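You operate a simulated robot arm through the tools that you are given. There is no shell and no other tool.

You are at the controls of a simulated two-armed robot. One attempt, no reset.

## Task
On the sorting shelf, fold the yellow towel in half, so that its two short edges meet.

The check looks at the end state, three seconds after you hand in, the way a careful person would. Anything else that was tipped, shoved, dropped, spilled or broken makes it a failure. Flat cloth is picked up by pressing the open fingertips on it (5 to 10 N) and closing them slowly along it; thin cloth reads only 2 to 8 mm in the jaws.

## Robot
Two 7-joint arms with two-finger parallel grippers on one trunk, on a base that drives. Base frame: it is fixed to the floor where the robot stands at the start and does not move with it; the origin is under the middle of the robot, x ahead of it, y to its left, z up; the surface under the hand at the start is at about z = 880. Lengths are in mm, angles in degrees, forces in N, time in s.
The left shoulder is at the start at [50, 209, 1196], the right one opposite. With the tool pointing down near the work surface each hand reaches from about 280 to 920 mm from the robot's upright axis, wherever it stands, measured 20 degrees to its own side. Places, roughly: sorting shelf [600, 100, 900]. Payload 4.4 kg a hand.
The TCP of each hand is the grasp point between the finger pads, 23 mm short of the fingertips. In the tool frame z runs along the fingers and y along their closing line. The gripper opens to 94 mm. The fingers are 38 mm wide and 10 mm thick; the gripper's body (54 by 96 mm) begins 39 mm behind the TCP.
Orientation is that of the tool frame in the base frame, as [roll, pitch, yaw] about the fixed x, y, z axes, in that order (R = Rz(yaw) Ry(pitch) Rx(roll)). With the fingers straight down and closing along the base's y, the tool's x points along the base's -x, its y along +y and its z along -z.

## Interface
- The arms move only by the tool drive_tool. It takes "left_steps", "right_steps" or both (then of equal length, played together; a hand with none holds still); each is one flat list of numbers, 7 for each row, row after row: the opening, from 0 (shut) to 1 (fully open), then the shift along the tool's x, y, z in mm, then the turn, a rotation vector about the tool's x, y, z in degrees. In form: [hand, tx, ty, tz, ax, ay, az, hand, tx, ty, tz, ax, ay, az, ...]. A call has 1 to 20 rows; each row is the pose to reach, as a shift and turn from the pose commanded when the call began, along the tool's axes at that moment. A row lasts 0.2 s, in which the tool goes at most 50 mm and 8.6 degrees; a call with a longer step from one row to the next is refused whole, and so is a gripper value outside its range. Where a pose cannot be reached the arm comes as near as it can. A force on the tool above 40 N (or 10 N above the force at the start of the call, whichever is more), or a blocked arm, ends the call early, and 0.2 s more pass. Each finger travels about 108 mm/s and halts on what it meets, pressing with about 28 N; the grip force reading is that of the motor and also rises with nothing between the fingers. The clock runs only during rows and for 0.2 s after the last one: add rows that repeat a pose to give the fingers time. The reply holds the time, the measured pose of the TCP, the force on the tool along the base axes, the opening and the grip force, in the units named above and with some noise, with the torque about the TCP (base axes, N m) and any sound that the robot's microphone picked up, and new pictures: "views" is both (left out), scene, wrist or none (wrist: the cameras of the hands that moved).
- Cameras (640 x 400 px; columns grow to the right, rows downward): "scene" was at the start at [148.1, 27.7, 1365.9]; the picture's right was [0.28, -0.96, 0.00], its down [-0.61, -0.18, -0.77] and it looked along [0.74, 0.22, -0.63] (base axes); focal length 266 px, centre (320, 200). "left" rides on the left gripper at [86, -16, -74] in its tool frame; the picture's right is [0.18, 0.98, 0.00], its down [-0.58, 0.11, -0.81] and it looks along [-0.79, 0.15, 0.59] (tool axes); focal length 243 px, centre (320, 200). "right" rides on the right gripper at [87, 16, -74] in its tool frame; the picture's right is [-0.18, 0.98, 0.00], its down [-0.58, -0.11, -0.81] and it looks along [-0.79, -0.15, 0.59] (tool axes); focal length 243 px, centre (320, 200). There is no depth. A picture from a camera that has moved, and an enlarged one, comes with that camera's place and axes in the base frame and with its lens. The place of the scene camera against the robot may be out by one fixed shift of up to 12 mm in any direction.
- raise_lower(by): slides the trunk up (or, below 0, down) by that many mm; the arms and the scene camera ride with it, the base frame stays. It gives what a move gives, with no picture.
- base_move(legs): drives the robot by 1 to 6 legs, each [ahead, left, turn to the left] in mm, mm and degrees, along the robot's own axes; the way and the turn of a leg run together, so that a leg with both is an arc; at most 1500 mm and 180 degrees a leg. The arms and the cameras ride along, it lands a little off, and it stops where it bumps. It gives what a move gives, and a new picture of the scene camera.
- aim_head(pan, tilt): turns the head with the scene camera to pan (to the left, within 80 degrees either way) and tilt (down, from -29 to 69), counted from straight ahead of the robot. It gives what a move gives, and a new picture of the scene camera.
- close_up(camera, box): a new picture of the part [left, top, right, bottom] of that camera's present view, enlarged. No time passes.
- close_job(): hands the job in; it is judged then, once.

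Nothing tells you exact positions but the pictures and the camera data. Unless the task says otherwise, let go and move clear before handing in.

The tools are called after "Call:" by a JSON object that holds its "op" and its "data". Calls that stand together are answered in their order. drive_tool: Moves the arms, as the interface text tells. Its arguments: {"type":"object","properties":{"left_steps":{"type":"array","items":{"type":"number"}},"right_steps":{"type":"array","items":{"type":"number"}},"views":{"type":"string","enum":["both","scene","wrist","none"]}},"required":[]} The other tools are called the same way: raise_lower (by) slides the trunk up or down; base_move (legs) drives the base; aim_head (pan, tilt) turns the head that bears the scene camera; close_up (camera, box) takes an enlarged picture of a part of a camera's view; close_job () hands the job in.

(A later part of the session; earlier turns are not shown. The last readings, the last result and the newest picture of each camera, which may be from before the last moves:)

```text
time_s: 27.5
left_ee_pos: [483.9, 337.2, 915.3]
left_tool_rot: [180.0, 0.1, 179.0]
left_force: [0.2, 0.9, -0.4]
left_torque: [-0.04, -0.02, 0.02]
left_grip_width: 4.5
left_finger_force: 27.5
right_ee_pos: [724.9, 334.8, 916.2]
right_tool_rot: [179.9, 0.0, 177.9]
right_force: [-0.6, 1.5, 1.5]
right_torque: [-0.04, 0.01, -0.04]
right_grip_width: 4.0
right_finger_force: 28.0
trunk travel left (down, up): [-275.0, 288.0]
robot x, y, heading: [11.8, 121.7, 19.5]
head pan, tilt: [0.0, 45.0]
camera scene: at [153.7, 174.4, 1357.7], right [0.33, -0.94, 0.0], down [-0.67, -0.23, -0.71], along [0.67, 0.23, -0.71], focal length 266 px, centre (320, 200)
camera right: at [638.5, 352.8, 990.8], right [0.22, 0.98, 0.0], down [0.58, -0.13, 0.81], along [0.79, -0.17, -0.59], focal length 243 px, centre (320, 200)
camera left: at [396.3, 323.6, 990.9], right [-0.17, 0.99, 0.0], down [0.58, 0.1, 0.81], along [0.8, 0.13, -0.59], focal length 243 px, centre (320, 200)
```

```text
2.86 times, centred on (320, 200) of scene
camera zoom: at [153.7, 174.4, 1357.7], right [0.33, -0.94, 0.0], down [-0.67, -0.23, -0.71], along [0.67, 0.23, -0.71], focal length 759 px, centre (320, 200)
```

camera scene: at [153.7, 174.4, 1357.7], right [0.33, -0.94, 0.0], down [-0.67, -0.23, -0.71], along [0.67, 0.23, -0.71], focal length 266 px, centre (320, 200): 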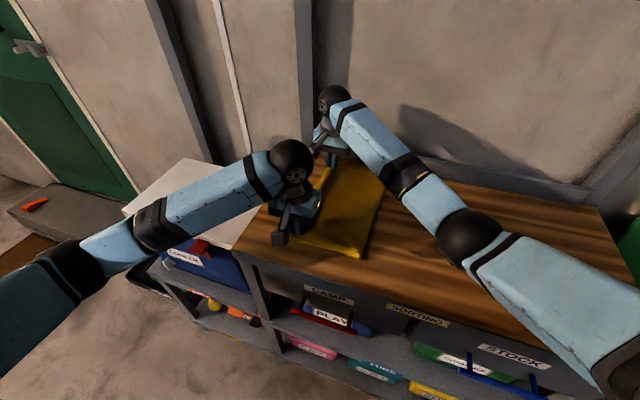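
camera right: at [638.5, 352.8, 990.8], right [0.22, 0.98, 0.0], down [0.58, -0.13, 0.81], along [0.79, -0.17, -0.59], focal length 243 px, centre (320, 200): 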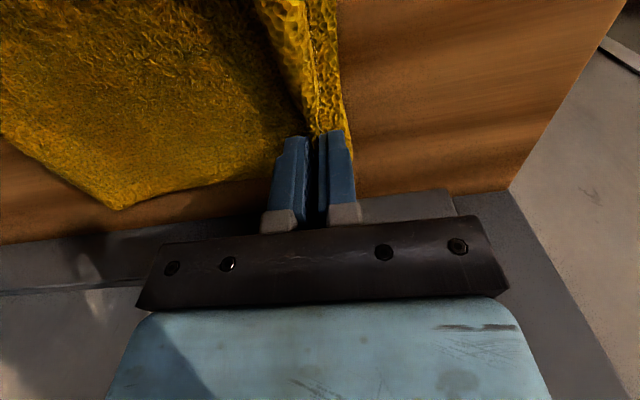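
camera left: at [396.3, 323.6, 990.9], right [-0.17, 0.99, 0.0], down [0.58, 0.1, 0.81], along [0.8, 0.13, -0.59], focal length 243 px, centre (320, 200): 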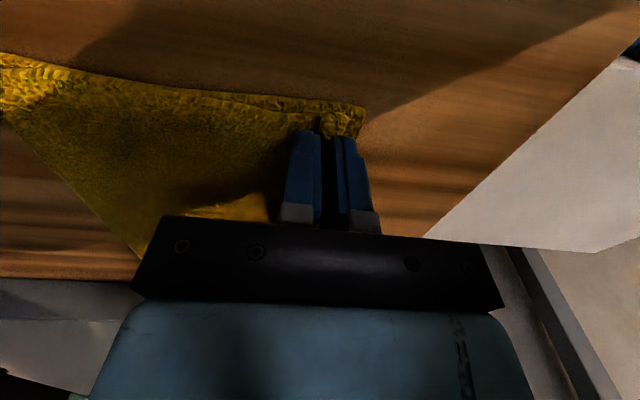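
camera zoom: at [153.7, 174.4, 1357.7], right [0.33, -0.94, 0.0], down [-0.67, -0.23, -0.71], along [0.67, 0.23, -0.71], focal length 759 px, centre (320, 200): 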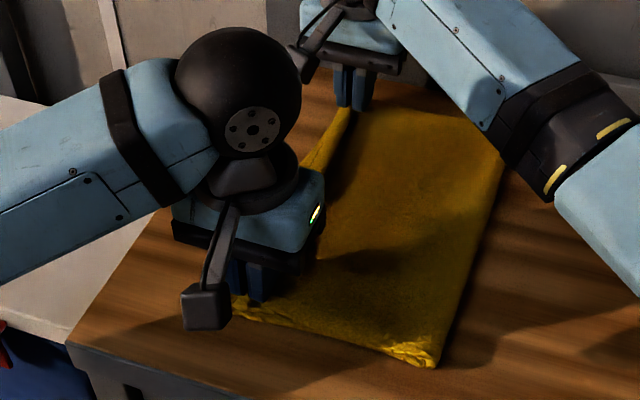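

The corners are lined up with the lower layer to within about a centimetre. I'll lower 3 mm so they rest on it and open the jaws slowly.

Call:
{"op": "drive_tool", "data": {"left_steps": [0, 0, 0, 1.5, 0, 0, 0, 0, 0, 0, 3, 0, 0, 0, 0.05, 0, 0, 3, 0, 0, 0, 0.1, 0, 0, 3, 0, 0, 0, 0.15, 0, 0, 3, 0, 0, 0, 0.2, 0, 0, 3, 0, 0, 0, 0.2, 0, 0, 3, 0, 0, 0, 0.2, 0, 0, 3, 0, 0, 0], "right_steps": [0, 0, 0, 1.5, 0, 0, 0, 0, 0, 0, 3, 0, 0, 0, 0.05, 0, 0, 3, 0, 0, 0, 0.1, 0, 0, 3, 0, 0, 0, 0.15, 0, 0, 3, 0, 0, 0, 0.2, 0, 0, 3, 0, 0, 0, 0.2, 0, 0, 3, 0, 0, 0, 0.2, 0, 0, 3, 0, 0, 0], "views": "wrist"}}

```text
time_s: 29.3
left_ee_pos: [483.8, 336.7, 912.4]
left_tool_rot: [180.0, 0.1, 179.0]
left_force: [0.0, 1.2, 0.3]
left_torque: [0.01, -0.01, -0.02]
left_grip_width: 18.8
left_finger_force: 0.2
right_ee_pos: [725.2, 334.2, 912.1]
right_tool_rot: [179.8, 0.0, 178.0]
right_force: [0.1, 0.1, 0.5]
right_torque: [-0.02, 0.0, 0.02]
right_grip_width: 18.8
right_finger_force: 0.0
trunk travel left (down, up): [-275.0, 288.0]
robot x, y, heading: [14.8, 120.1, 19.3]
head pan, tilt: [0.0, 45.0]
camera right: at [639.2, 352.6, 987.4], right [0.22, 0.98, 0.0], down [0.58, -0.13, 0.81], along [0.79, -0.17, -0.59], focal length 243 px, centre (320, 200)
camera left: at [396.0, 323.5, 987.2], right [-0.17, 0.99, 0.0], down [0.58, 0.1, 0.81], along [0.79, 0.13, -0.59], focal length 243 px, centre (320, 200)
```

right: 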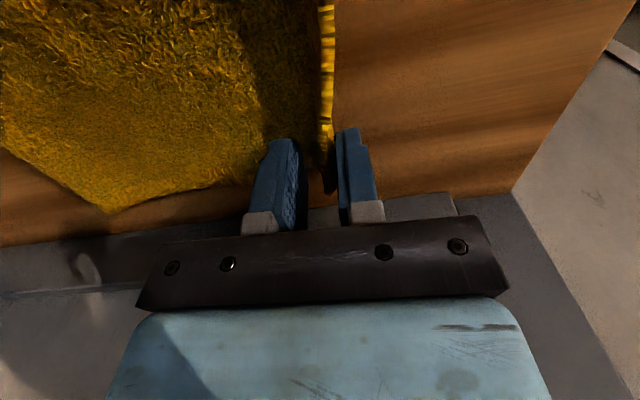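
left: 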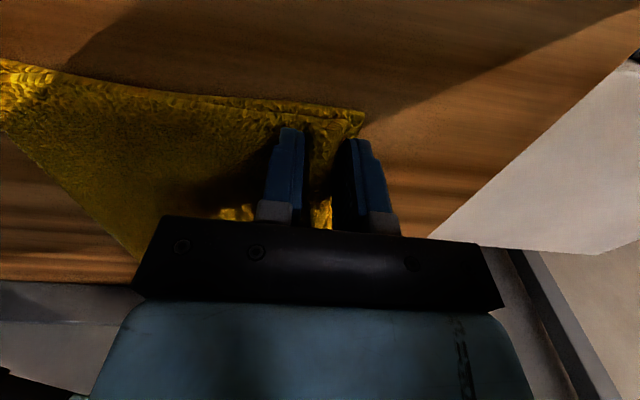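

The jaws have let go and the edges now sit almost on top of each other. I'll lift both hands slowly straight up.

Call:
{"op": "drive_tool", "data": {"left_steps": [0.2, 0, 0, -4, 0, 0, 0, 0.2, 0, 0, -10, 0, 0, 0, 0.2, 0, 0, -18, 0, 0, 0, 0.2, 0, 0, -30, 0, 0, 0, 0.2, 0, 0, -50, 0, 0, 0, 0.2, 0, 0, -75, 0, 0, 0, 0.2, 0, 0, -100, 0, 0, 0, 0.2, 0, 0, -110, 0, 0, 0], "right_steps": [0.2, 0, 0, -4, 0, 0, 0, 0.2, 0, 0, -10, 0, 0, 0, 0.2, 0, 0, -18, 0, 0, 0, 0.2, 0, 0, -30, 0, 0, 0, 0.2, 0, 0, -50, 0, 0, 0, 0.2, 0, 0, -75, 0, 0, 0, 0.2, 0, 0, -100, 0, 0, 0, 0.2, 0, 0, -110, 0, 0, 0], "views": "both"}}

```text
time_s: 31.1
left_ee_pos: [481.6, 337.2, 1023.6]
left_tool_rot: [-179.9, 0.0, 179.0]
left_force: [-0.8, -0.5, 0.1]
left_torque: [0.01, -0.03, -0.02]
left_grip_width: 18.7
left_finger_force: 0.1
right_ee_pos: [728.0, 334.3, 1023.8]
right_tool_rot: [180.0, 0.0, 178.1]
right_force: [0.1, -0.4, -0.4]
right_torque: [0.01, 0.02, -0.02]
right_grip_width: 18.7
right_finger_force: 0.1
trunk travel left (down, up): [-275.0, 288.0]
robot x, y, heading: [14.7, 121.7, 19.6]
head pan, tilt: [0.0, 45.0]
camera scene: at [153.9, 174.3, 1357.6], right [0.33, -0.94, 0.0], down [-0.67, -0.23, -0.71], along [0.67, 0.23, -0.71], focal length 266 px, centre (320, 200)
camera right: at [641.0, 352.3, 1098.1], right [0.22, 0.98, 0.0], down [0.58, -0.13, 0.81], along [0.79, -0.17, -0.59], focal length 243 px, centre (320, 200)
camera left: at [395.7, 322.9, 1098.4], right [-0.17, 0.99, 0.0], down [0.58, 0.1, 0.81], along [0.79, 0.13, -0.59], focal length 243 px, centre (320, 200)
```

scene: 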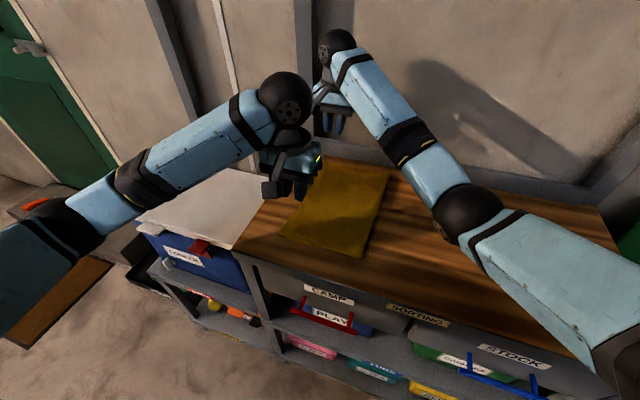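
right: 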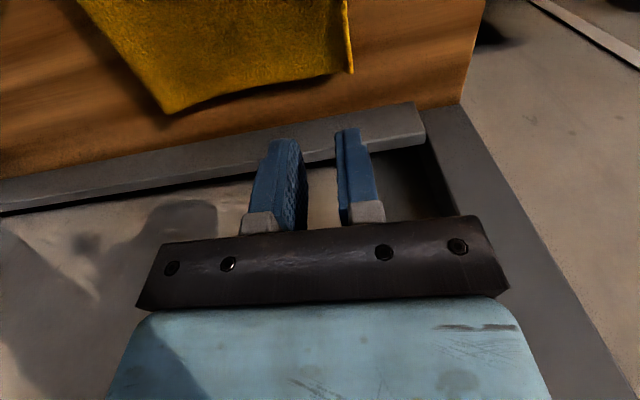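
left: 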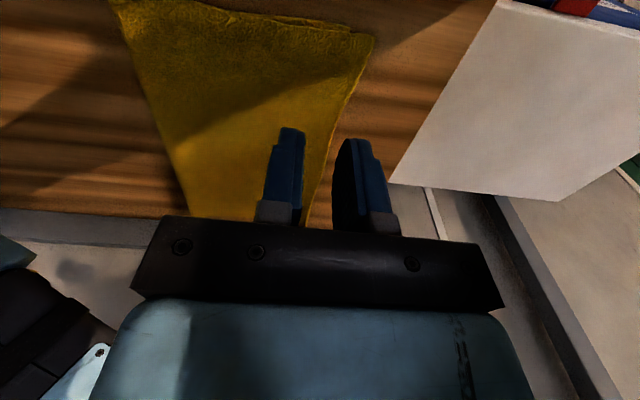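

The towel is released and lies folded, and the hands came away cleanly. I'll zoom in to check how well the edges and corners meet.

Call:
{"op": "close_up", "data": {"camera": "left", "box": [100, 0, 400, 230]}}

Call:
{"op": "close_up", "data": {"camera": "right", "box": [60, 0, 380, 130]}}

Call:
{"op": "close_up", "data": {"camera": "scene", "box": [260, 140, 400, 270]}}

```text
1.74 times, centred on (250, 115) of left
camera zoom: at [395.7, 322.9, 1098.4], right [-0.17, 0.99, 0.0], down [0.58, 0.1, 0.81], along [0.79, 0.13, -0.59], focal length 422 px, centre (442, 348)
```

zoom: 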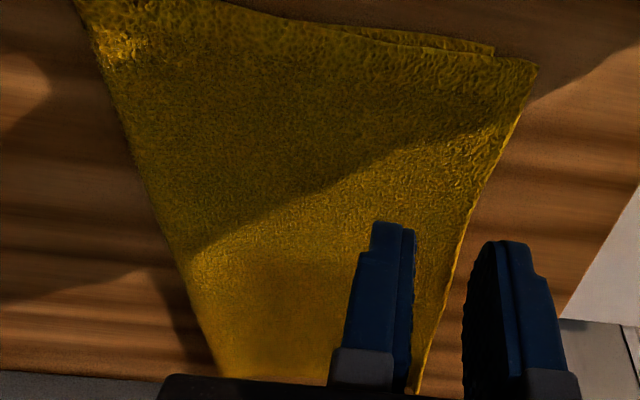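

```text
2.00 times, centred on (220, 65) of right
camera zoom: at [641.0, 352.3, 1098.1], right [0.22, 0.98, 0.0], down [0.58, -0.13, 0.81], along [0.79, -0.17, -0.59], focal length 485 px, centre (520, 470)
```

zoom: 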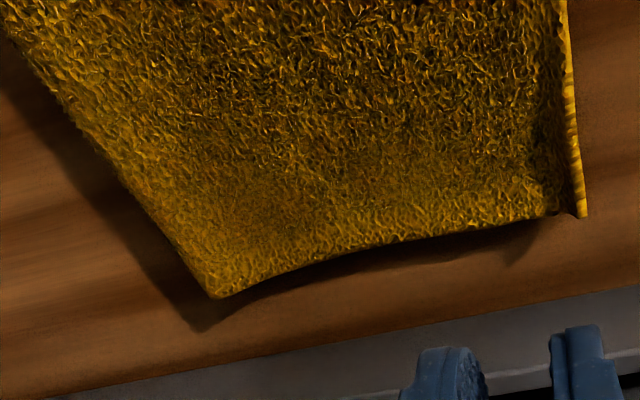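

```text
3.08 times, centred on (330, 205) of scene
camera zoom: at [153.9, 174.3, 1357.6], right [0.33, -0.94, 0.0], down [-0.67, -0.23, -0.71], along [0.67, 0.23, -0.71], focal length 817 px, centre (289, 185)
```

zoom: 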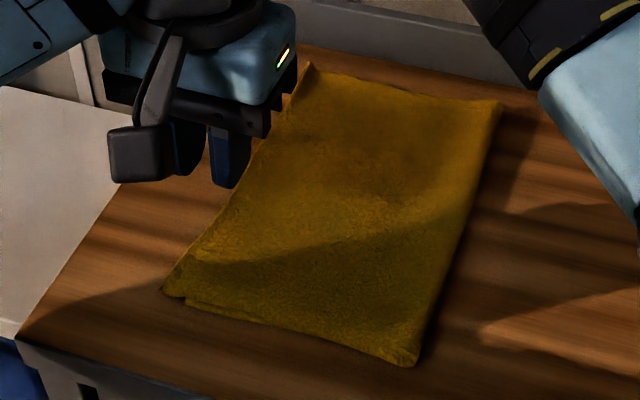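

At the near corner the top layer overshoots by about 20 mm, roughly (465,377) against (462,356) below, while the far corner looks close. I'll move the hands aside for clearer views before deciding on a correction.

Call:
{"op": "drive_tool", "data": {"left_steps": [0.2, 6, 9, -5, 0, 0, 0, 0.2, 20, 27, -15, 0, 0, 0, 0.2, 36, 48, -28, 0, 0, 0, 0.2, 47, 64, -37, 0, 0, 0, 0.2, 51, 69, -40, 0, 0, 0, 0.2, 51, 69, -40, 0, 0, 0], "right_steps": [0.2, 10, -8, -3, 0, 0, 0, 0.2, 34, -26, -8, 0, 0, 0, 0.2, 60, -46, -14, 0, 0, 0, 0.2, 79, -61, -18, 0, 0, 0, 0.2, 86, -67, -20, 0, 0, 0, 0.2, 86, -67, -20, 0, 0, 0], "views": "both"}}

```text
time_s: 32.5
left_ee_pos: [433.8, 406.0, 1062.8]
left_tool_rot: [179.9, 0.0, 179.2]
left_force: [0.3, 1.0, 0.7]
left_torque: [0.0, 0.01, -0.02]
left_grip_width: 18.9
left_finger_force: 0.1
right_ee_pos: [637.5, 270.6, 1042.7]
right_tool_rot: [179.9, 0.0, 178.1]
right_force: [-0.6, 0.0, -0.3]
right_torque: [0.02, 0.02, 0.02]
right_grip_width: 18.9
right_finger_force: 0.1
trunk travel left (down, up): [-275.0, 288.0]
robot x, y, heading: [10.7, 119.1, 19.5]
head pan, tilt: [0.0, 45.0]
camera scene: at [154.0, 174.6, 1357.6], right [0.33, -0.94, 0.0], down [-0.67, -0.23, -0.71], along [0.67, 0.23, -0.71], focal length 266 px, centre (320, 200)
camera right: at [551.7, 288.7, 1117.0], right [0.22, 0.98, 0.0], down [0.58, -0.13, 0.81], along [0.79, -0.17, -0.59], focal length 243 px, centre (320, 200)
camera left: at [347.0, 393.0, 1137.4], right [-0.17, 0.99, 0.0], down [0.58, 0.1, 0.81], along [0.8, 0.13, -0.59], focal length 243 px, centre (320, 200)
```

scene: 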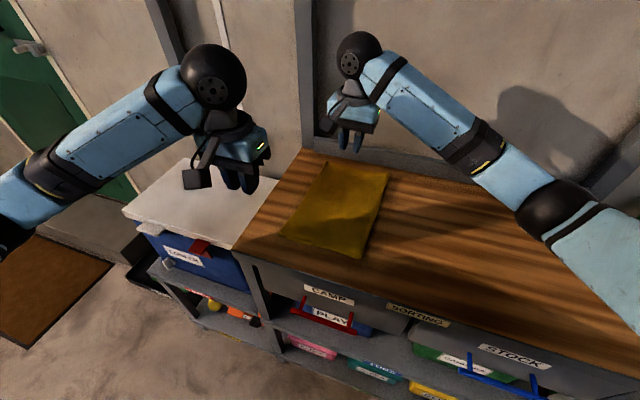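
right: 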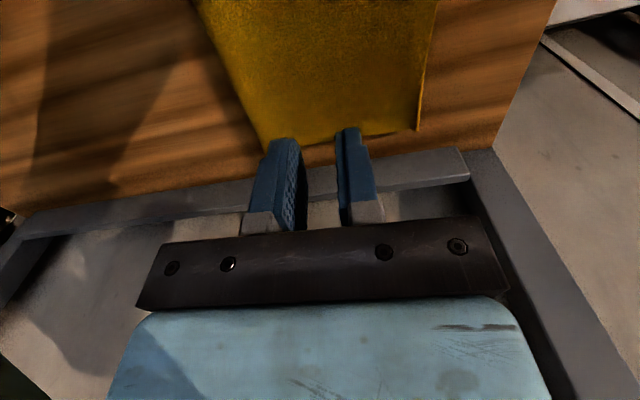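
left: 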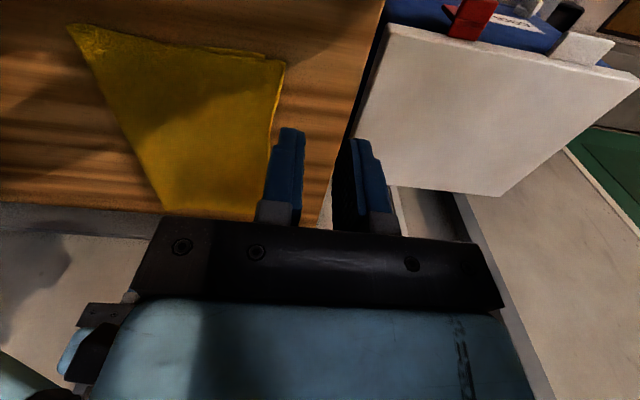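

Call:
{"op": "close_up", "data": {"camera": "left", "box": [180, 20, 320, 130]}}

Call:
{"op": "close_up", "data": {"camera": "right", "box": [340, 0, 480, 150]}}

Call:
{"op": "close_up", "data": {"camera": "scene", "box": [270, 150, 400, 265]}}

```text
3.64 times, centred on (250, 75) of left
camera zoom: at [347.0, 393.0, 1137.4], right [-0.17, 0.99, 0.0], down [0.58, 0.1, 0.81], along [0.8, 0.13, -0.59], focal length 882 px, centre (574, 654)
```

zoom: 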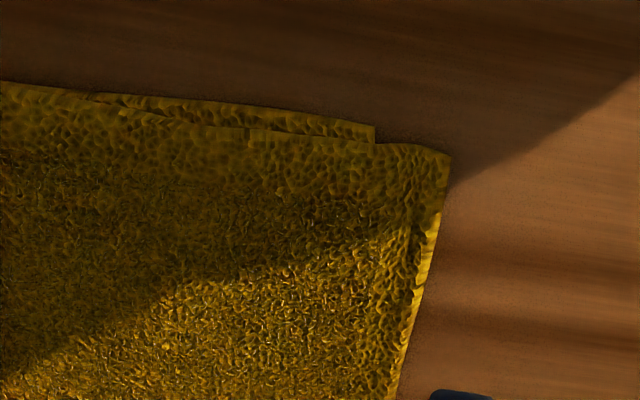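

```text
2.67 times, centred on (410, 75) of right
camera zoom: at [551.7, 288.7, 1117.0], right [0.22, 0.98, 0.0], down [0.58, -0.13, 0.81], along [0.79, -0.17, -0.59], focal length 647 px, centre (80, 533)
```

zoom: 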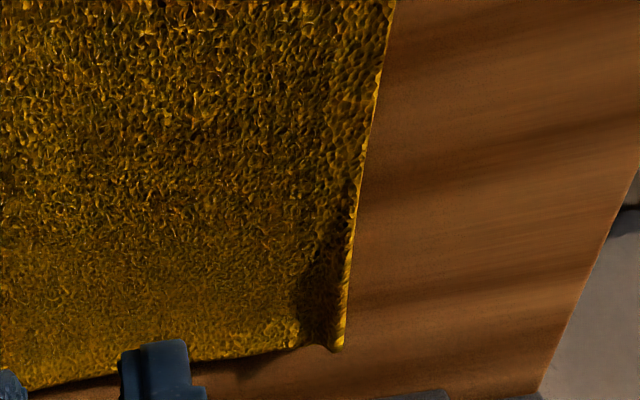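

```text
3.48 times, centred on (335, 208) of scene
camera zoom: at [154.0, 174.6, 1357.6], right [0.33, -0.94, 0.0], down [-0.67, -0.23, -0.71], along [0.67, 0.23, -0.71], focal length 924 px, centre (268, 174)
```

zoom: 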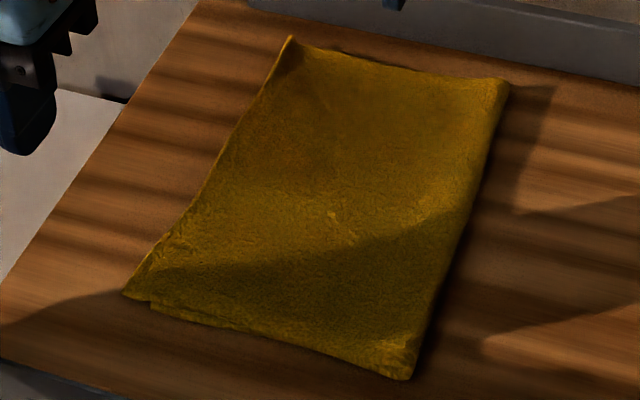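

The fold looks good: the far corners agree within about 5 mm, but the top layer overhangs by about 20 mm at the near corner. I'll move the right hand clear, re-pinch only that overhanging strip with the left hand and set it back about 16 mm.

Call:
{"op": "drive_tool", "data": {"left_steps": [0.17, -6, -4, 10, 0, 0, 0.5, 0.17, -22, -14, 35, 0, 0, 1.5, 0.17, -40, -26, 70, 0, 0, 3, 0.17, -50, -33, 100, 0, 0, 4, 0.17, -52.7, -34.3, 122, 0, 0, 4, 0.17, -52.7, -34.3, 133, 0, 0, 4, 0.17, -52.7, -34.3, 133, 0, 0, 4], "right_steps": [0.2, -2, -15, -5, 0, 0, 0, 0.2, -6, -50, -15, 0, 0, 0, 0.2, -10, -85, -26, 0, 0, 0, 0.2, -13, -112, -35, 0, 0, 0, 0.2, -14.3, -126, -39, 0, 0, 0, 0.2, -14.3, -129.6, -40, 0, 0, 0, 0.2, -14.3, -129.6, -40, 0, 0, 0], "views": "both"}}

```text
time_s: 34.1
left_ee_pos: [485.7, 370.5, 929.0]
left_tool_rot: [180.0, 0.1, 175.0]
left_force: [-0.5, 0.8, 0.5]
left_torque: [-0.01, -0.01, -0.03]
left_grip_width: 15.7
left_finger_force: 0.0
right_ee_pos: [646.3, 139.7, 1083.8]
right_tool_rot: [180.0, 0.0, 178.0]
right_force: [-0.5, 0.1, -0.1]
right_torque: [-0.02, 0.01, 0.01]
right_grip_width: 18.8
right_finger_force: 0.1
trunk travel left (down, up): [-275.0, 288.0]
robot x, y, heading: [15.1, 118.3, 19.0]
head pan, tilt: [0.0, 45.0]
camera scene: at [153.9, 174.5, 1357.6], right [0.33, -0.94, 0.0], down [-0.67, -0.23, -0.71], along [0.67, 0.23, -0.71], focal length 266 px, centre (320, 200)
camera right: at [560.3, 158.5, 1157.5], right [0.22, 0.98, 0.0], down [0.58, -0.13, 0.81], along [0.79, -0.17, -0.59], focal length 243 px, centre (320, 200)
camera left: at [398.3, 363.4, 1004.4], right [-0.1, 1.0, 0.0], down [0.59, 0.06, 0.81], along [0.8, 0.08, -0.59], focal length 243 px, centre (320, 200)
```

scene: 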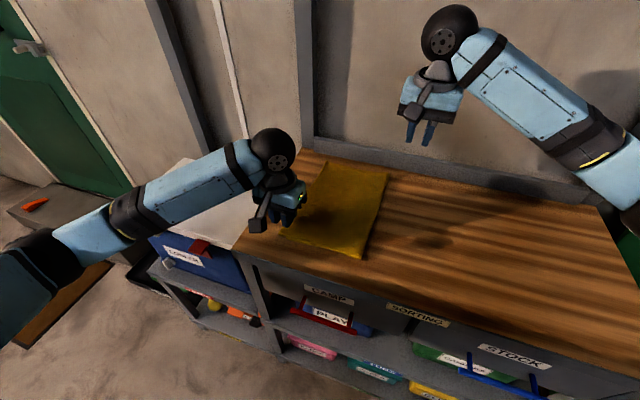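
right: 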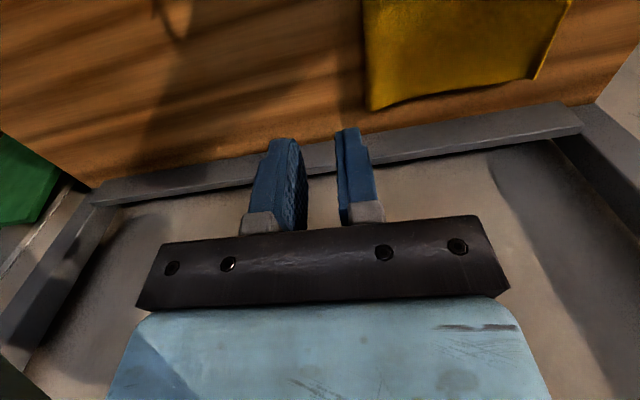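
left: 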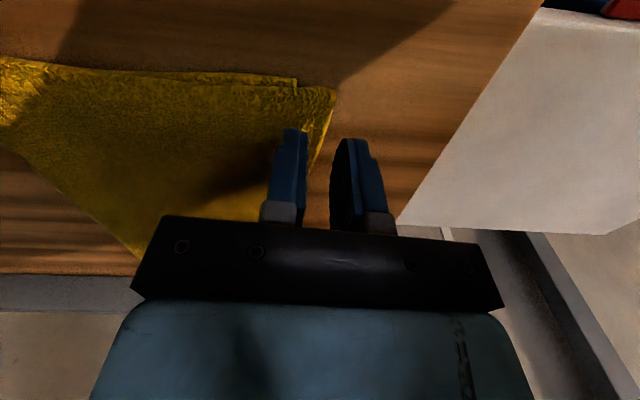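

Call:
{"op": "close_up", "data": {"camera": "left", "box": [240, 50, 400, 230]}}

```text
2.22 times, centred on (320, 140) of left
camera zoom: at [398.3, 363.4, 1004.4], right [-0.1, 1.0, 0.0], down [0.59, 0.06, 0.81], along [0.8, 0.08, -0.59], focal length 539 px, centre (320, 333)
```

zoom: 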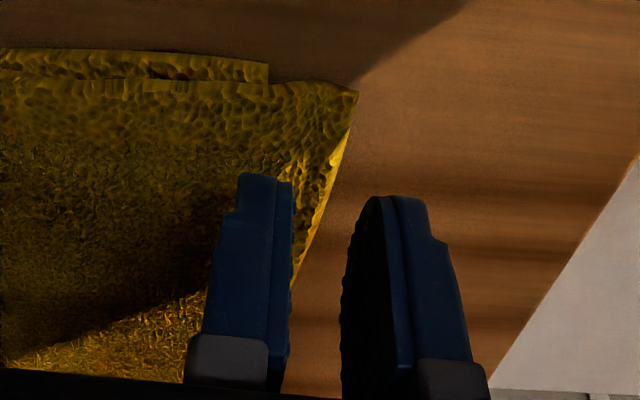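

The corner overhang is confirmed: top corner (465,379), bottom corner (463,358). The jaws straddle only the overhanging strip, so I'll lower to contact.

Call:
{"op": "drive_tool", "data": {"left_steps": [0.17, 0, 0, 8, 0, 0, 0, 0.17, 0, 0, 15, 0, 0, 0, 0.17, 0, 0, 19, 0, 0, 0, 0.17, 0, 0, 20, 0, 0, 0, 0.17, 0, 0, 20, 0, 0, 0], "views": "none"}}

```text
time_s: 35.3
left_ee_pos: [485.3, 371.5, 909.8]
left_tool_rot: [-180.0, 0.0, 175.0]
left_force: [-0.2, 0.1, 1.0]
left_torque: [-0.03, 0.02, -0.03]
left_grip_width: 16.3
left_finger_force: 0.1
right_ee_pos: [646.8, 140.2, 1083.0]
right_tool_rot: [179.9, 0.0, 178.1]
right_force: [-0.3, -0.4, 0.4]
right_torque: [0.02, 0.0, -0.02]
right_grip_width: 19.0
right_finger_force: 0.0
trunk travel left (down, up): [-275.0, 288.0]
robot x, y, heading: [11.0, 121.4, 19.2]
head pan, tilt: [0.0, 45.0]
```

Call:
{"op": "drive_tool", "data": {"left_steps": [0.17, 0, 0, 1, 0, 0, 0, 0.17, 0, 0, 2, 0, 0, 0, 0.17, 0, 0, 2, 0, 0, 0], "views": "none"}}

```text
time_s: 36.1
left_ee_pos: [485.2, 370.5, 909.0]
left_tool_rot: [179.9, 0.1, 175.1]
left_force: [1.8, 1.2, 6.7]
left_torque: [-0.12, -0.05, 0.03]
left_grip_width: 15.5
left_finger_force: 0.1
right_ee_pos: [645.8, 139.6, 1083.8]
right_tool_rot: [179.8, -0.1, 178.0]
right_force: [0.0, 0.2, 0.3]
right_torque: [0.0, 0.01, 0.0]
right_grip_width: 18.9
right_finger_force: 0.0
trunk travel left (down, up): [-275.0, 288.0]
robot x, y, heading: [16.6, 120.2, 19.4]
head pan, tilt: [0.0, 45.0]
```

The fingertips press with 6.7 N. I'll close slowly to pinch the strip.

Call:
{"op": "drive_tool", "data": {"left_steps": [0.15, 0, 0, 0, 0, 0, 0, 0.13, 0, 0, 0, 0, 0, 0, 0.11, 0, 0, 0.3, 0, 0, 0, 0.09, 0, 0, 0.6, 0, 0, 0, 0.07, 0, 0, 0.9, 0, 0, 0, 0.05, 0, 0, 1.2, 0, 0, 0, 0.03, 0, 0, 1.2, 0, 0, 0, 0.01, 0, 0, 1.2, 0, 0, 0, 0, 0, 0, 1.2, 0, 0, 0, 0, 0, 0, 1.2, 0, 0, 0, 0, 0, 0, 1.2, 0, 0, 0], "views": "wrist"}}

```text
time_s: 38.5
left_ee_pos: [484.7, 371.5, 908.4]
left_tool_rot: [-180.0, 0.2, 175.0]
left_force: [1.1, -3.7, 15.3]
left_torque: [-0.21, -0.1, -0.05]
left_grip_width: 0.3
left_finger_force: 28.2
right_ee_pos: [646.2, 138.7, 1083.3]
right_tool_rot: [179.9, 0.1, 177.9]
right_force: [-0.1, 0.4, 0.0]
right_torque: [0.0, 0.02, 0.0]
right_grip_width: 18.6
right_finger_force: 0.1
trunk travel left (down, up): [-275.0, 288.0]
robot x, y, heading: [11.4, 123.5, 19.2]
head pan, tilt: [0.0, 45.0]
camera left: at [397.1, 362.9, 982.3], right [-0.1, 1.0, 0.0], down [0.59, 0.06, 0.81], along [0.8, 0.08, -0.59], focal length 243 px, centre (320, 200)
```

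left: 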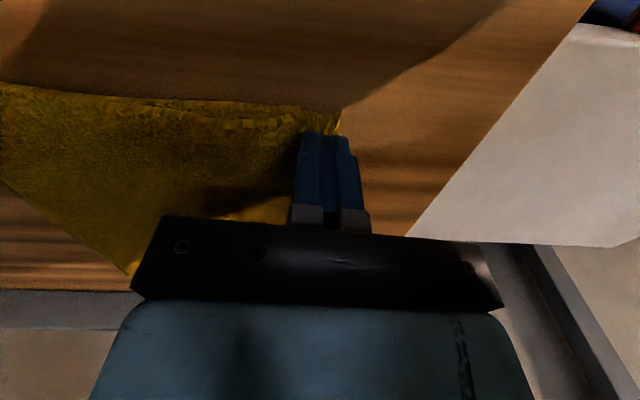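

The jaws read 0.3 mm, so the pinch missed. I'll look closely before trying again.

Call:
{"op": "drive_tool", "data": {"left_steps": [0, 0, 0, -5, 0, 0, 0, 0, 0, 0, -20, 0, 0, 0, 0.15, 0, 0, -40, 0, 0, 0, 0.25, 0, 0, -60, 0, 0, 0, 0.25, 0, 0, -60, 0, 0, 0], "views": "wrist"}}

Call:
{"op": "close_up", "data": {"camera": "left", "box": [220, 20, 400, 190]}}

```text
time_s: 39.7
left_ee_pos: [485.5, 372.8, 966.3]
left_tool_rot: [180.0, 0.0, 175.1]
left_force: [0.1, -0.1, 0.7]
left_torque: [0.0, 0.02, 0.0]
left_grip_width: 23.5
left_finger_force: 0.0
right_ee_pos: [646.9, 139.9, 1082.1]
right_tool_rot: [179.9, 0.0, 178.1]
right_force: [0.7, 0.1, -0.2]
right_torque: [0.03, 0.01, 0.01]
right_grip_width: 18.9
right_finger_force: 0.0
trunk travel left (down, up): [-275.0, 288.0]
robot x, y, heading: [16.6, 125.0, 19.3]
head pan, tilt: [0.0, 45.0]
camera left: at [398.1, 364.4, 1041.7], right [-0.1, 1.0, 0.0], down [0.59, 0.06, 0.81], along [0.8, 0.08, -0.59], focal length 243 px, centre (320, 200)
```

left: 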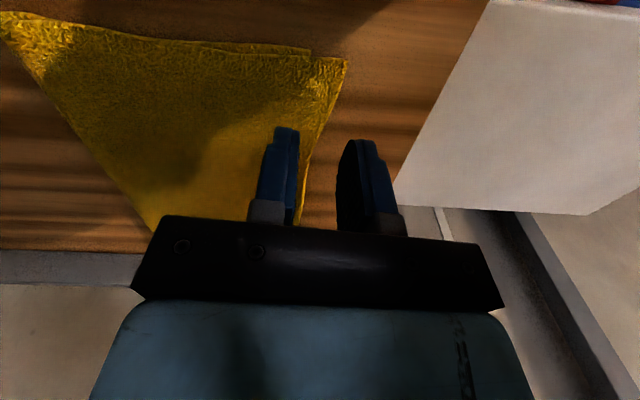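

```text
2.35 times, centred on (310, 105) of left
camera zoom: at [398.1, 364.4, 1041.7], right [-0.1, 1.0, 0.0], down [0.59, 0.06, 0.81], along [0.8, 0.08, -0.59], focal length 571 px, centre (344, 424)
```

zoom: 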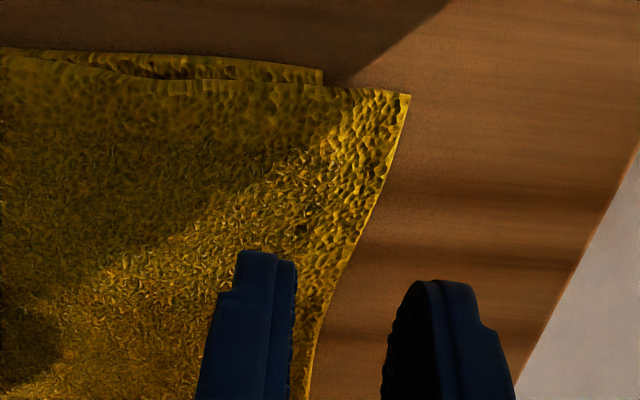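

My press shifted both layers slightly, and the overhang is still about 22 mm at the near corner. I'll turn the left hand 90° to pinch just the overhanging corner along x, clear of the lower layer.

Call:
{"op": "drive_tool", "data": {"left_steps": [0.3, 1, 2, -5, 0, 0, -7.9, 0.3, 2, 4, -10, 0, 0, -15.8, 0.3, 4, 6, -15, 0, 0, -23.8, 0.3, 6, 8, -20, 0, 0, -31.7, 0.3, 8, 10, -20, 0, 0, -39.6, 0.3, 9, 12, -20, 0, 0, -47.5, 0.3, 9.8, 14, -20, 0, 0, -55.4, 0.3, 9.8, 15.2, -20, 0, 0, -63.3, 0.3, 9.8, 15.2, -20, 0, 0, -71.3, 0.3, 9.8, 15.2, -20, 0, 0, -79.2, 0.3, 9.8, 15.2, -20, 0, 0, -87.1, 0.3, 9.8, 15.2, -20, 0, 0, -95, 0.3, 9.8, 15.2, -20, 0, 0, -95], "views": "both"}}

```text
time_s: 42.5
left_ee_pos: [476.5, 387.9, 986.9]
left_tool_rot: [179.9, 0.0, -90.0]
left_force: [0.3, 0.3, 0.2]
left_torque: [-0.03, -0.01, -0.03]
left_grip_width: 28.4
left_finger_force: 0.0
right_ee_pos: [645.0, 139.2, 1082.9]
right_tool_rot: [179.9, 0.0, 178.0]
right_force: [-0.6, 0.7, -0.1]
right_torque: [0.01, -0.02, 0.04]
right_grip_width: 19.1
right_finger_force: 0.1
trunk travel left (down, up): [-275.0, 288.0]
robot x, y, heading: [15.8, 119.7, 19.5]
head pan, tilt: [0.0, 45.0]
camera scene: at [153.9, 174.5, 1357.6], right [0.33, -0.94, 0.0], down [-0.67, -0.23, -0.71], along [0.67, 0.23, -0.71], focal length 266 px, centre (320, 200)
camera left: at [493.4, 302.1, 1061.2], right [-0.98, -0.19, 0.0], down [-0.11, 0.58, 0.81], along [-0.15, 0.79, -0.59], focal length 243 px, centre (320, 200)
```

scene: 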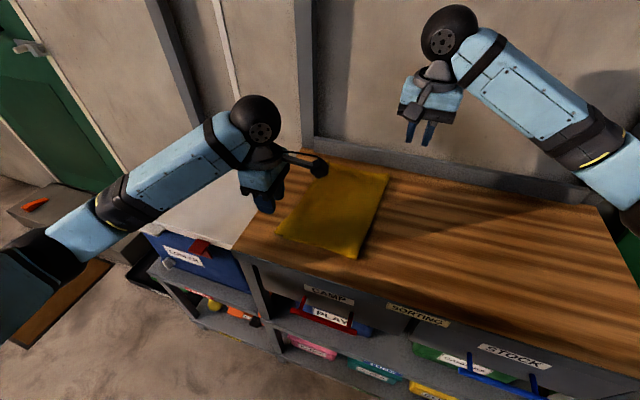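
left: 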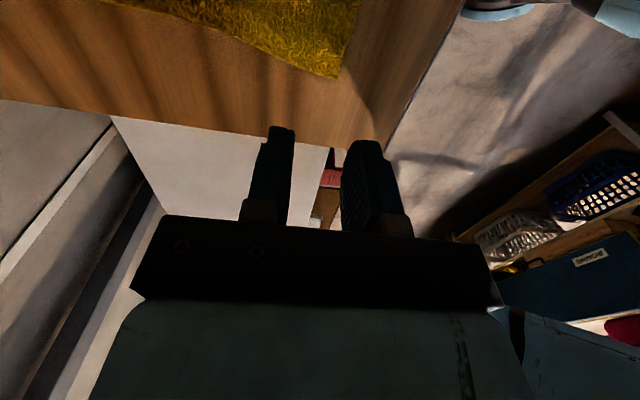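

Call:
{"op": "close_up", "data": {"camera": "left", "box": [220, 0, 420, 140]}}

Call:
{"op": "close_up", "data": {"camera": "scene", "box": [260, 150, 400, 265]}}

```text
2.86 times, centred on (320, 70) of left
camera zoom: at [493.4, 302.1, 1061.2], right [-0.98, -0.19, 0.0], down [-0.11, 0.58, 0.81], along [-0.15, 0.79, -0.59], focal length 693 px, centre (320, 571)
```

zoom: 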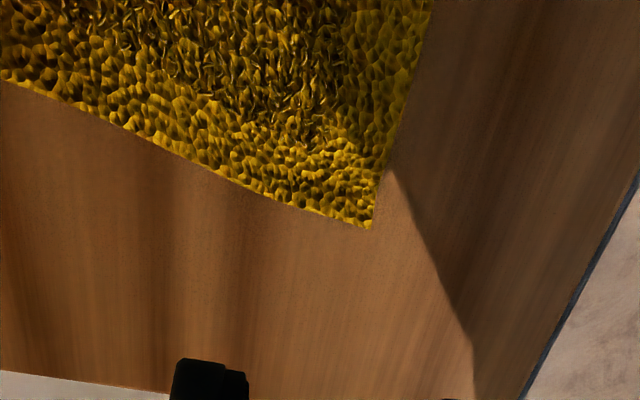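

```text
3.48 times, centred on (330, 208) of scene
camera zoom: at [153.9, 174.5, 1357.6], right [0.33, -0.94, 0.0], down [-0.67, -0.23, -0.71], along [0.67, 0.23, -0.71], focal length 924 px, centre (285, 174)
```

zoom: 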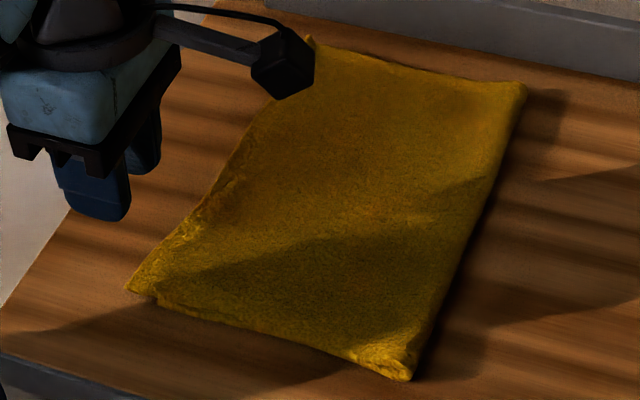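

The top corner is at (463,389) and the lower corner at about (463,367). The left jaws now straddle only the overhang, so I'll lower to the shelf.

Call:
{"op": "drive_tool", "data": {"left_steps": [0.3, 0, 0, 20, 0, 0, 0, 0.3, 0, 0, 45, 0, 0, 0, 0.3, 0, 0, 65, 0, 0, 0, 0.3, 0, 0, 75, 0, 0, 0, 0.3, 0, 0, 79, 0, 0, 0, 0.3, 0, 0, 79, 0, 0, 0], "views": "wrist"}}

Call:
{"op": "close_up", "data": {"camera": "left", "box": [220, 40, 420, 240]}}

```text
time_s: 43.9
left_ee_pos: [478.3, 386.8, 908.0]
left_tool_rot: [-180.0, 0.0, -90.0]
left_force: [-0.2, 0.2, 1.8]
left_torque: [-0.07, -0.03, -0.06]
left_grip_width: 28.3
left_finger_force: 0.1
right_ee_pos: [647.6, 139.8, 1083.4]
right_tool_rot: [179.8, 0.0, 178.0]
right_force: [-0.2, 0.1, -0.1]
right_torque: [0.01, -0.01, 0.02]
right_grip_width: 18.9
right_finger_force: 0.2
trunk travel left (down, up): [-275.0, 288.0]
robot x, y, heading: [12.8, 120.1, 19.2]
head pan, tilt: [0.0, 45.0]
camera left: at [493.7, 301.8, 982.3], right [-0.98, -0.18, 0.0], down [-0.11, 0.58, 0.81], along [-0.15, 0.79, -0.59], focal length 243 px, centre (320, 200)
```

left: 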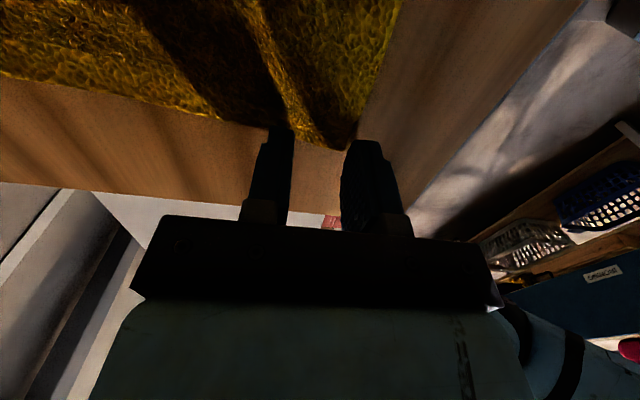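

```text
2.00 times, centred on (320, 140) of left
camera zoom: at [493.7, 301.8, 982.3], right [-0.98, -0.18, 0.0], down [-0.11, 0.58, 0.81], along [-0.15, 0.79, -0.59], focal length 485 px, centre (320, 320)
```

zoom: 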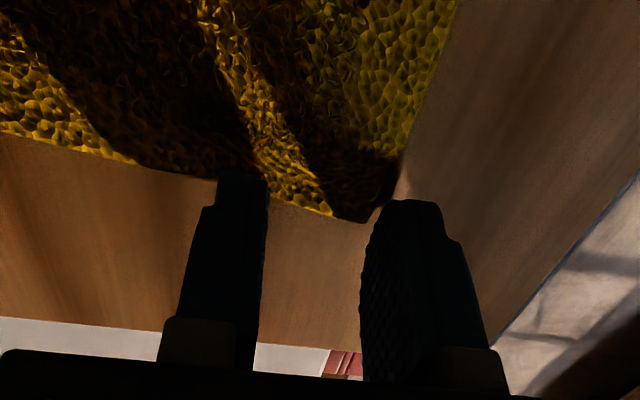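

The placement looks right. I'll press a little more, close slowly and then read the jaws.

Call:
{"op": "drive_tool", "data": {"left_steps": [0.3, 0, 0, 1, 0, 0, 0, 0.3, 0, 0, 1.5, 0, 0, 0, 0.3, 0, 0, 1.5, 0, 0, 0], "views": "none"}}

```text
time_s: 44.7
left_ee_pos: [477.3, 388.0, 907.1]
left_tool_rot: [-179.9, 0.0, -89.9]
left_force: [0.5, -2.4, 7.0]
left_torque: [-0.16, -0.09, -0.02]
left_grip_width: 28.2
left_finger_force: 0.9
right_ee_pos: [646.6, 140.2, 1083.5]
right_tool_rot: [179.9, 0.0, 178.0]
right_force: [0.7, 0.4, 0.2]
right_torque: [-0.02, -0.03, -0.01]
right_grip_width: 18.7
right_finger_force: 0.1
trunk travel left (down, up): [-275.0, 288.0]
robot x, y, heading: [13.8, 121.1, 19.3]
head pan, tilt: [0.0, 45.0]
```

Call:
{"op": "drive_tool", "data": {"left_steps": [0.28, 0, 0, 0, 0, 0, 0, 0.26, 0, 0, 0, 0, 0, 0, 0.24, 0, 0, 0, 0, 0, 0, 0.22, 0, 0, 0, 0, 0, 0, 0.2, 0, 0, 0, 0, 0, 0, 0.18, 0, 0, 0, 0, 0, 0, 0.16, 0, 0, 0, 0, 0, 0, 0.14, 0, 0, 0, 0, 0, 0, 0.12, 0, 0, 0, 0, 0, 0, 0.1, 0, 0, 0, 0, 0, 0, 0.08, 0, 0, 0, 0, 0, 0, 0.06, 0, 0, 0, 0, 0, 0, 0.04, 0, 0, 0, 0, 0, 0, 0.02, 0, 0, 0, 0, 0, 0, 0, 0, 0, 0, 0, 0, 0, 0, 0, 0, 0, 0, 0, 0, 0, 0, 0, 0, 0, 0, 0], "views": "wrist"}}

Call:
{"op": "close_up", "data": {"camera": "left", "box": [220, 40, 420, 240]}}

```text
time_s: 48.3
left_ee_pos: [476.3, 388.3, 905.5]
left_tool_rot: [-179.9, -0.1, -90.0]
left_force: [3.6, 0.2, 8.1]
left_torque: [-0.15, -0.07, 0.03]
left_grip_width: 4.1
left_finger_force: 28.1
right_ee_pos: [646.7, 139.6, 1083.4]
right_tool_rot: [179.9, 0.0, 178.1]
right_force: [0.2, -0.1, 0.5]
right_torque: [-0.02, 0.04, 0.01]
right_grip_width: 18.7
right_finger_force: 0.1
trunk travel left (down, up): [-275.0, 288.0]
robot x, y, heading: [13.2, 124.3, 19.4]
head pan, tilt: [0.0, 45.0]
camera left: at [493.3, 302.3, 981.0], right [-0.98, -0.18, 0.0], down [-0.11, 0.58, 0.81], along [-0.15, 0.79, -0.59], focal length 243 px, centre (320, 200)
```

left: 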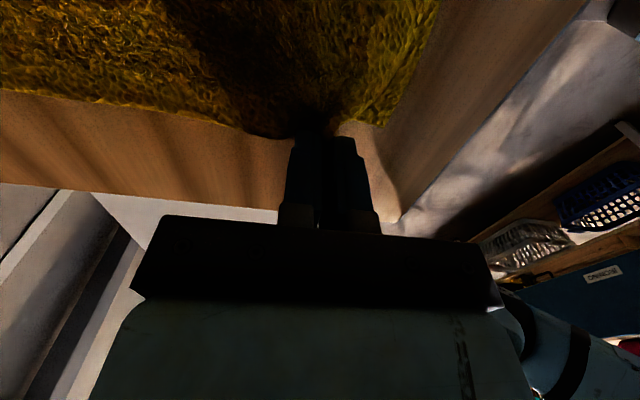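

```text
2.00 times, centred on (320, 140) of left
camera zoom: at [493.3, 302.3, 981.0], right [-0.98, -0.18, 0.0], down [-0.11, 0.58, 0.81], along [-0.15, 0.79, -0.59], focal length 485 px, centre (320, 320)
```

zoom: 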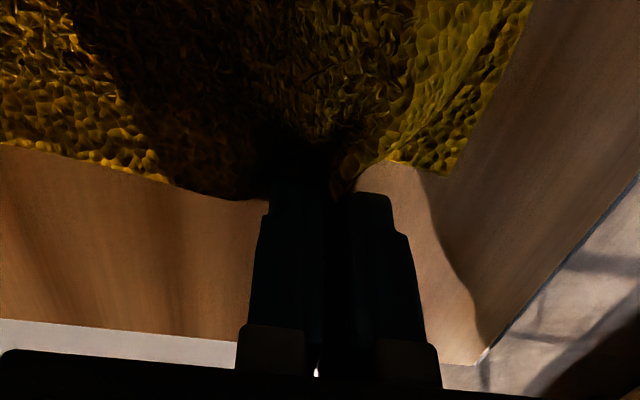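

The jaws read 4.1 mm, so the overhanging corner is held and the lower corner is visible beside it. I'll lift it in a small arc, bring it back about 18 mm and set it just above the lower layer.

Call:
{"op": "drive_tool", "data": {"left_steps": [0, 0, 0, -6, 0, 0, 0, 0, 3, 0, -15, 0, 0, 0, 0, 10, 0, -28, 0, 0, 0, 0, 22, 0, -42, 0, 0, 0, 0, 36, 0, -52, 0, 0, 0, 0, 48, 0, -58, 0, 0, 0, 0, 52, 0, -58, 0, 0, 0, 0, 46, 0, -48, 0, 0, 0, 0, 36, 0, -34, 0, 0, 0, 0, 27, 0, -20, 0, 0, 0, 0, 21, 0, -11, 0, 0, 0, 0, 18, 0, -7, 0, 0, 0, 0, 18, 0, -6, 0, 0, 0], "views": "both"}}

Call:
{"op": "close_up", "data": {"camera": "left", "box": [220, 0, 460, 220]}}

Call:
{"op": "close_up", "data": {"camera": "scene", "box": [260, 150, 400, 265]}}

```text
time_s: 51.1
left_ee_pos: [477.2, 370.6, 911.0]
left_tool_rot: [179.9, 0.1, -90.0]
left_force: [1.0, -1.9, 1.4]
left_torque: [-0.03, -0.02, 0.04]
left_grip_width: 4.1
left_finger_force: 27.8
right_ee_pos: [647.2, 139.2, 1082.6]
right_tool_rot: [179.9, 0.0, 178.0]
right_force: [-0.1, -0.1, 0.5]
right_torque: [0.01, 0.0, -0.01]
right_grip_width: 18.8
right_finger_force: 0.1
trunk travel left (down, up): [-275.0, 288.0]
robot x, y, heading: [14.0, 120.5, 19.2]
head pan, tilt: [0.0, 45.0]
camera scene: at [153.9, 174.3, 1357.7], right [0.33, -0.94, 0.0], down [-0.67, -0.23, -0.71], along [0.67, 0.23, -0.71], focal length 266 px, centre (320, 200)
camera left: at [492.6, 284.6, 986.7], right [-0.98, -0.18, 0.0], down [-0.11, 0.58, 0.81], along [-0.15, 0.79, -0.59], focal length 243 px, centre (320, 200)
```

scene: 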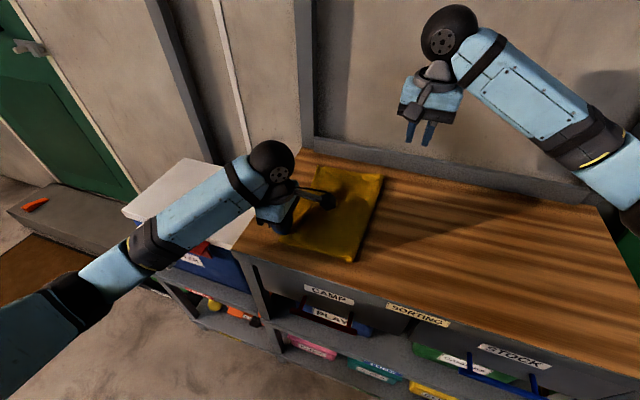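
left: 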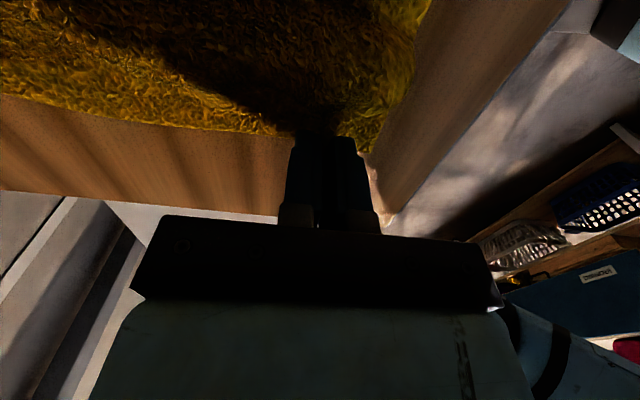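

```text
1.82 times, centred on (340, 110) of left
camera zoom: at [492.6, 284.6, 986.7], right [-0.98, -0.18, 0.0], down [-0.11, 0.58, 0.81], along [-0.15, 0.79, -0.59], focal length 441 px, centre (284, 364)
```

zoom: 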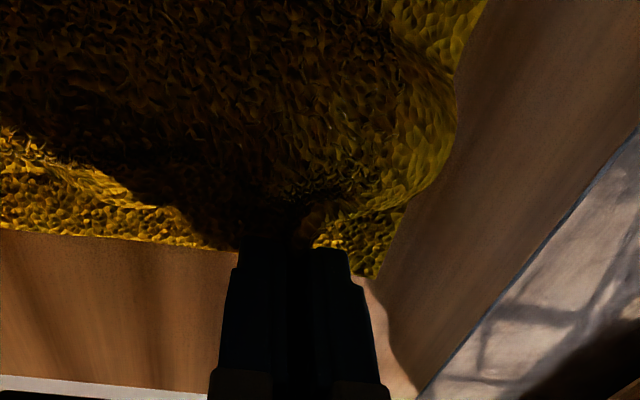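

```text
3.48 times, centred on (330, 208) of scene
camera zoom: at [153.9, 174.3, 1357.7], right [0.33, -0.94, 0.0], down [-0.67, -0.23, -0.71], along [0.67, 0.23, -0.71], focal length 924 px, centre (285, 174)
```

zoom: 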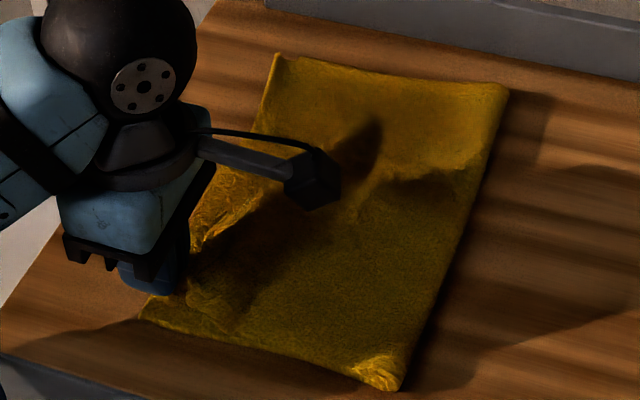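

The top corner now sits almost over the lower corner, at about (447,373). I'll open slowly here and lift away.

Call:
{"op": "drive_tool", "data": {"left_steps": [0, 0, 0, 0.5, 0, 0, 0, 0.04, 0, 0, 0.5, 0, 0, 0, 0.08, 0, 0, 0, 0, 0, 0, 0.12, 0, 0, 0, 0, 0, 0, 0.16, 0, 0, 0, 0, 0, 0, 0.2, 0, 0, 0, 0, 0, 0, 0.2, 0, 0, 0, 0, 0, 0, 0.2, 0, 0, -3, 0, 0, 0, 0.2, 0, 0, -8, 0, 0, 0, 0.2, 0, 0, -16, 0, 0, 0, 0.2, 0, 0, -30, 0, 0, 0, 0.2, 0, 0, -55, 0, 0, 0, 0.2, 0, 0, -85, 0, 0, 0, 0.2, 0, 0, -110, 0, 0, 0, 0.2, 0, 0, -110, 0, 0, 0], "views": "both"}}

Call:
{"op": "close_up", "data": {"camera": "left", "box": [200, 0, 460, 150]}}

Call:
{"op": "close_up", "data": {"camera": "scene", "box": [260, 150, 400, 265]}}

```text
time_s: 54.3
left_ee_pos: [475.8, 370.2, 1021.7]
left_tool_rot: [-180.0, 0.0, -90.0]
left_force: [-0.3, 0.1, 0.6]
left_torque: [0.04, -0.01, 0.04]
left_grip_width: 18.7
left_finger_force: 0.0
right_ee_pos: [647.5, 139.9, 1082.6]
right_tool_rot: [179.9, 0.0, 177.9]
right_force: [-0.1, 0.1, -0.1]
right_torque: [-0.03, 0.03, 0.05]
right_grip_width: 19.0
right_finger_force: 0.0
trunk travel left (down, up): [-275.0, 288.0]
robot x, y, heading: [16.8, 123.6, 19.5]
head pan, tilt: [0.0, 45.0]
camera scene: at [154.0, 174.7, 1357.6], right [0.33, -0.94, 0.0], down [-0.67, -0.23, -0.71], along [0.67, 0.23, -0.71], focal length 266 px, centre (320, 200)
camera left: at [492.0, 285.0, 1096.6], right [-0.98, -0.18, 0.0], down [-0.11, 0.58, 0.81], along [-0.15, 0.79, -0.59], focal length 243 px, centre (320, 200)
```

scene: 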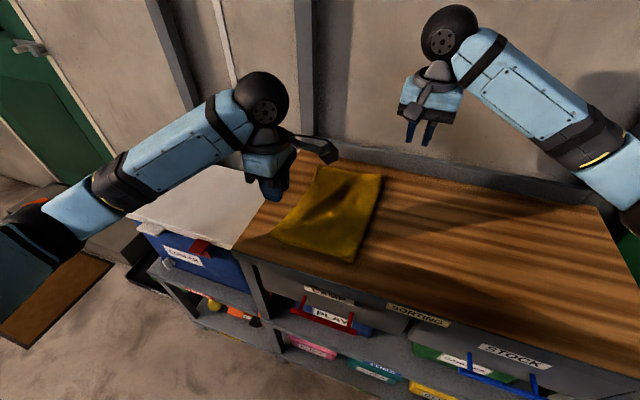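
left: 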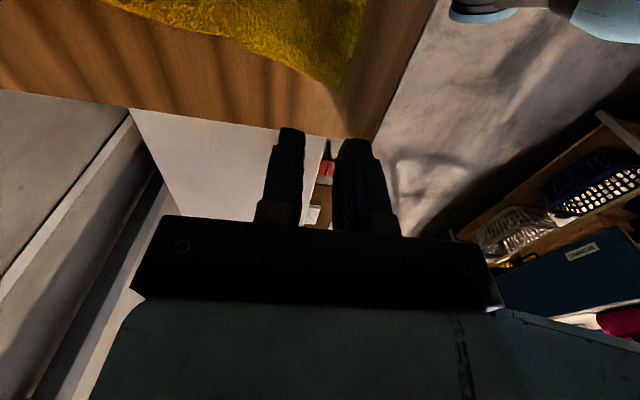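

```text
2.46 times, centred on (330, 75) of left
camera zoom: at [492.0, 285.0, 1096.6], right [-0.98, -0.18, 0.0], down [-0.11, 0.58, 0.81], along [-0.15, 0.79, -0.59], focal length 597 px, centre (295, 508)
```

zoom: 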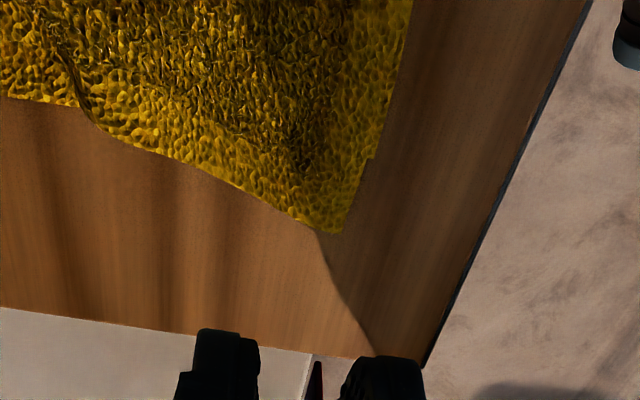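

```text
3.48 times, centred on (330, 208) of scene
camera zoom: at [154.0, 174.7, 1357.6], right [0.33, -0.94, 0.0], down [-0.67, -0.23, -0.71], along [0.67, 0.23, -0.71], focal length 924 px, centre (285, 174)
```

zoom: 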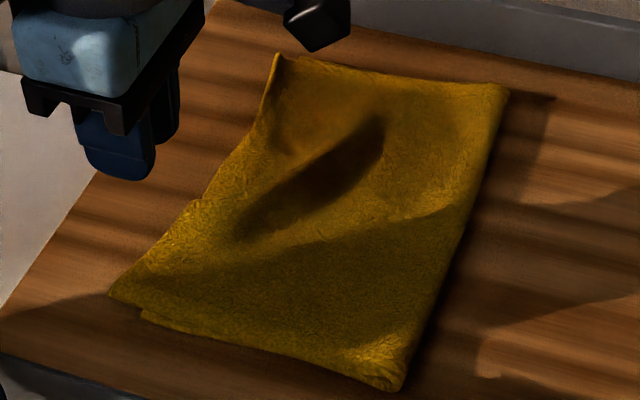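

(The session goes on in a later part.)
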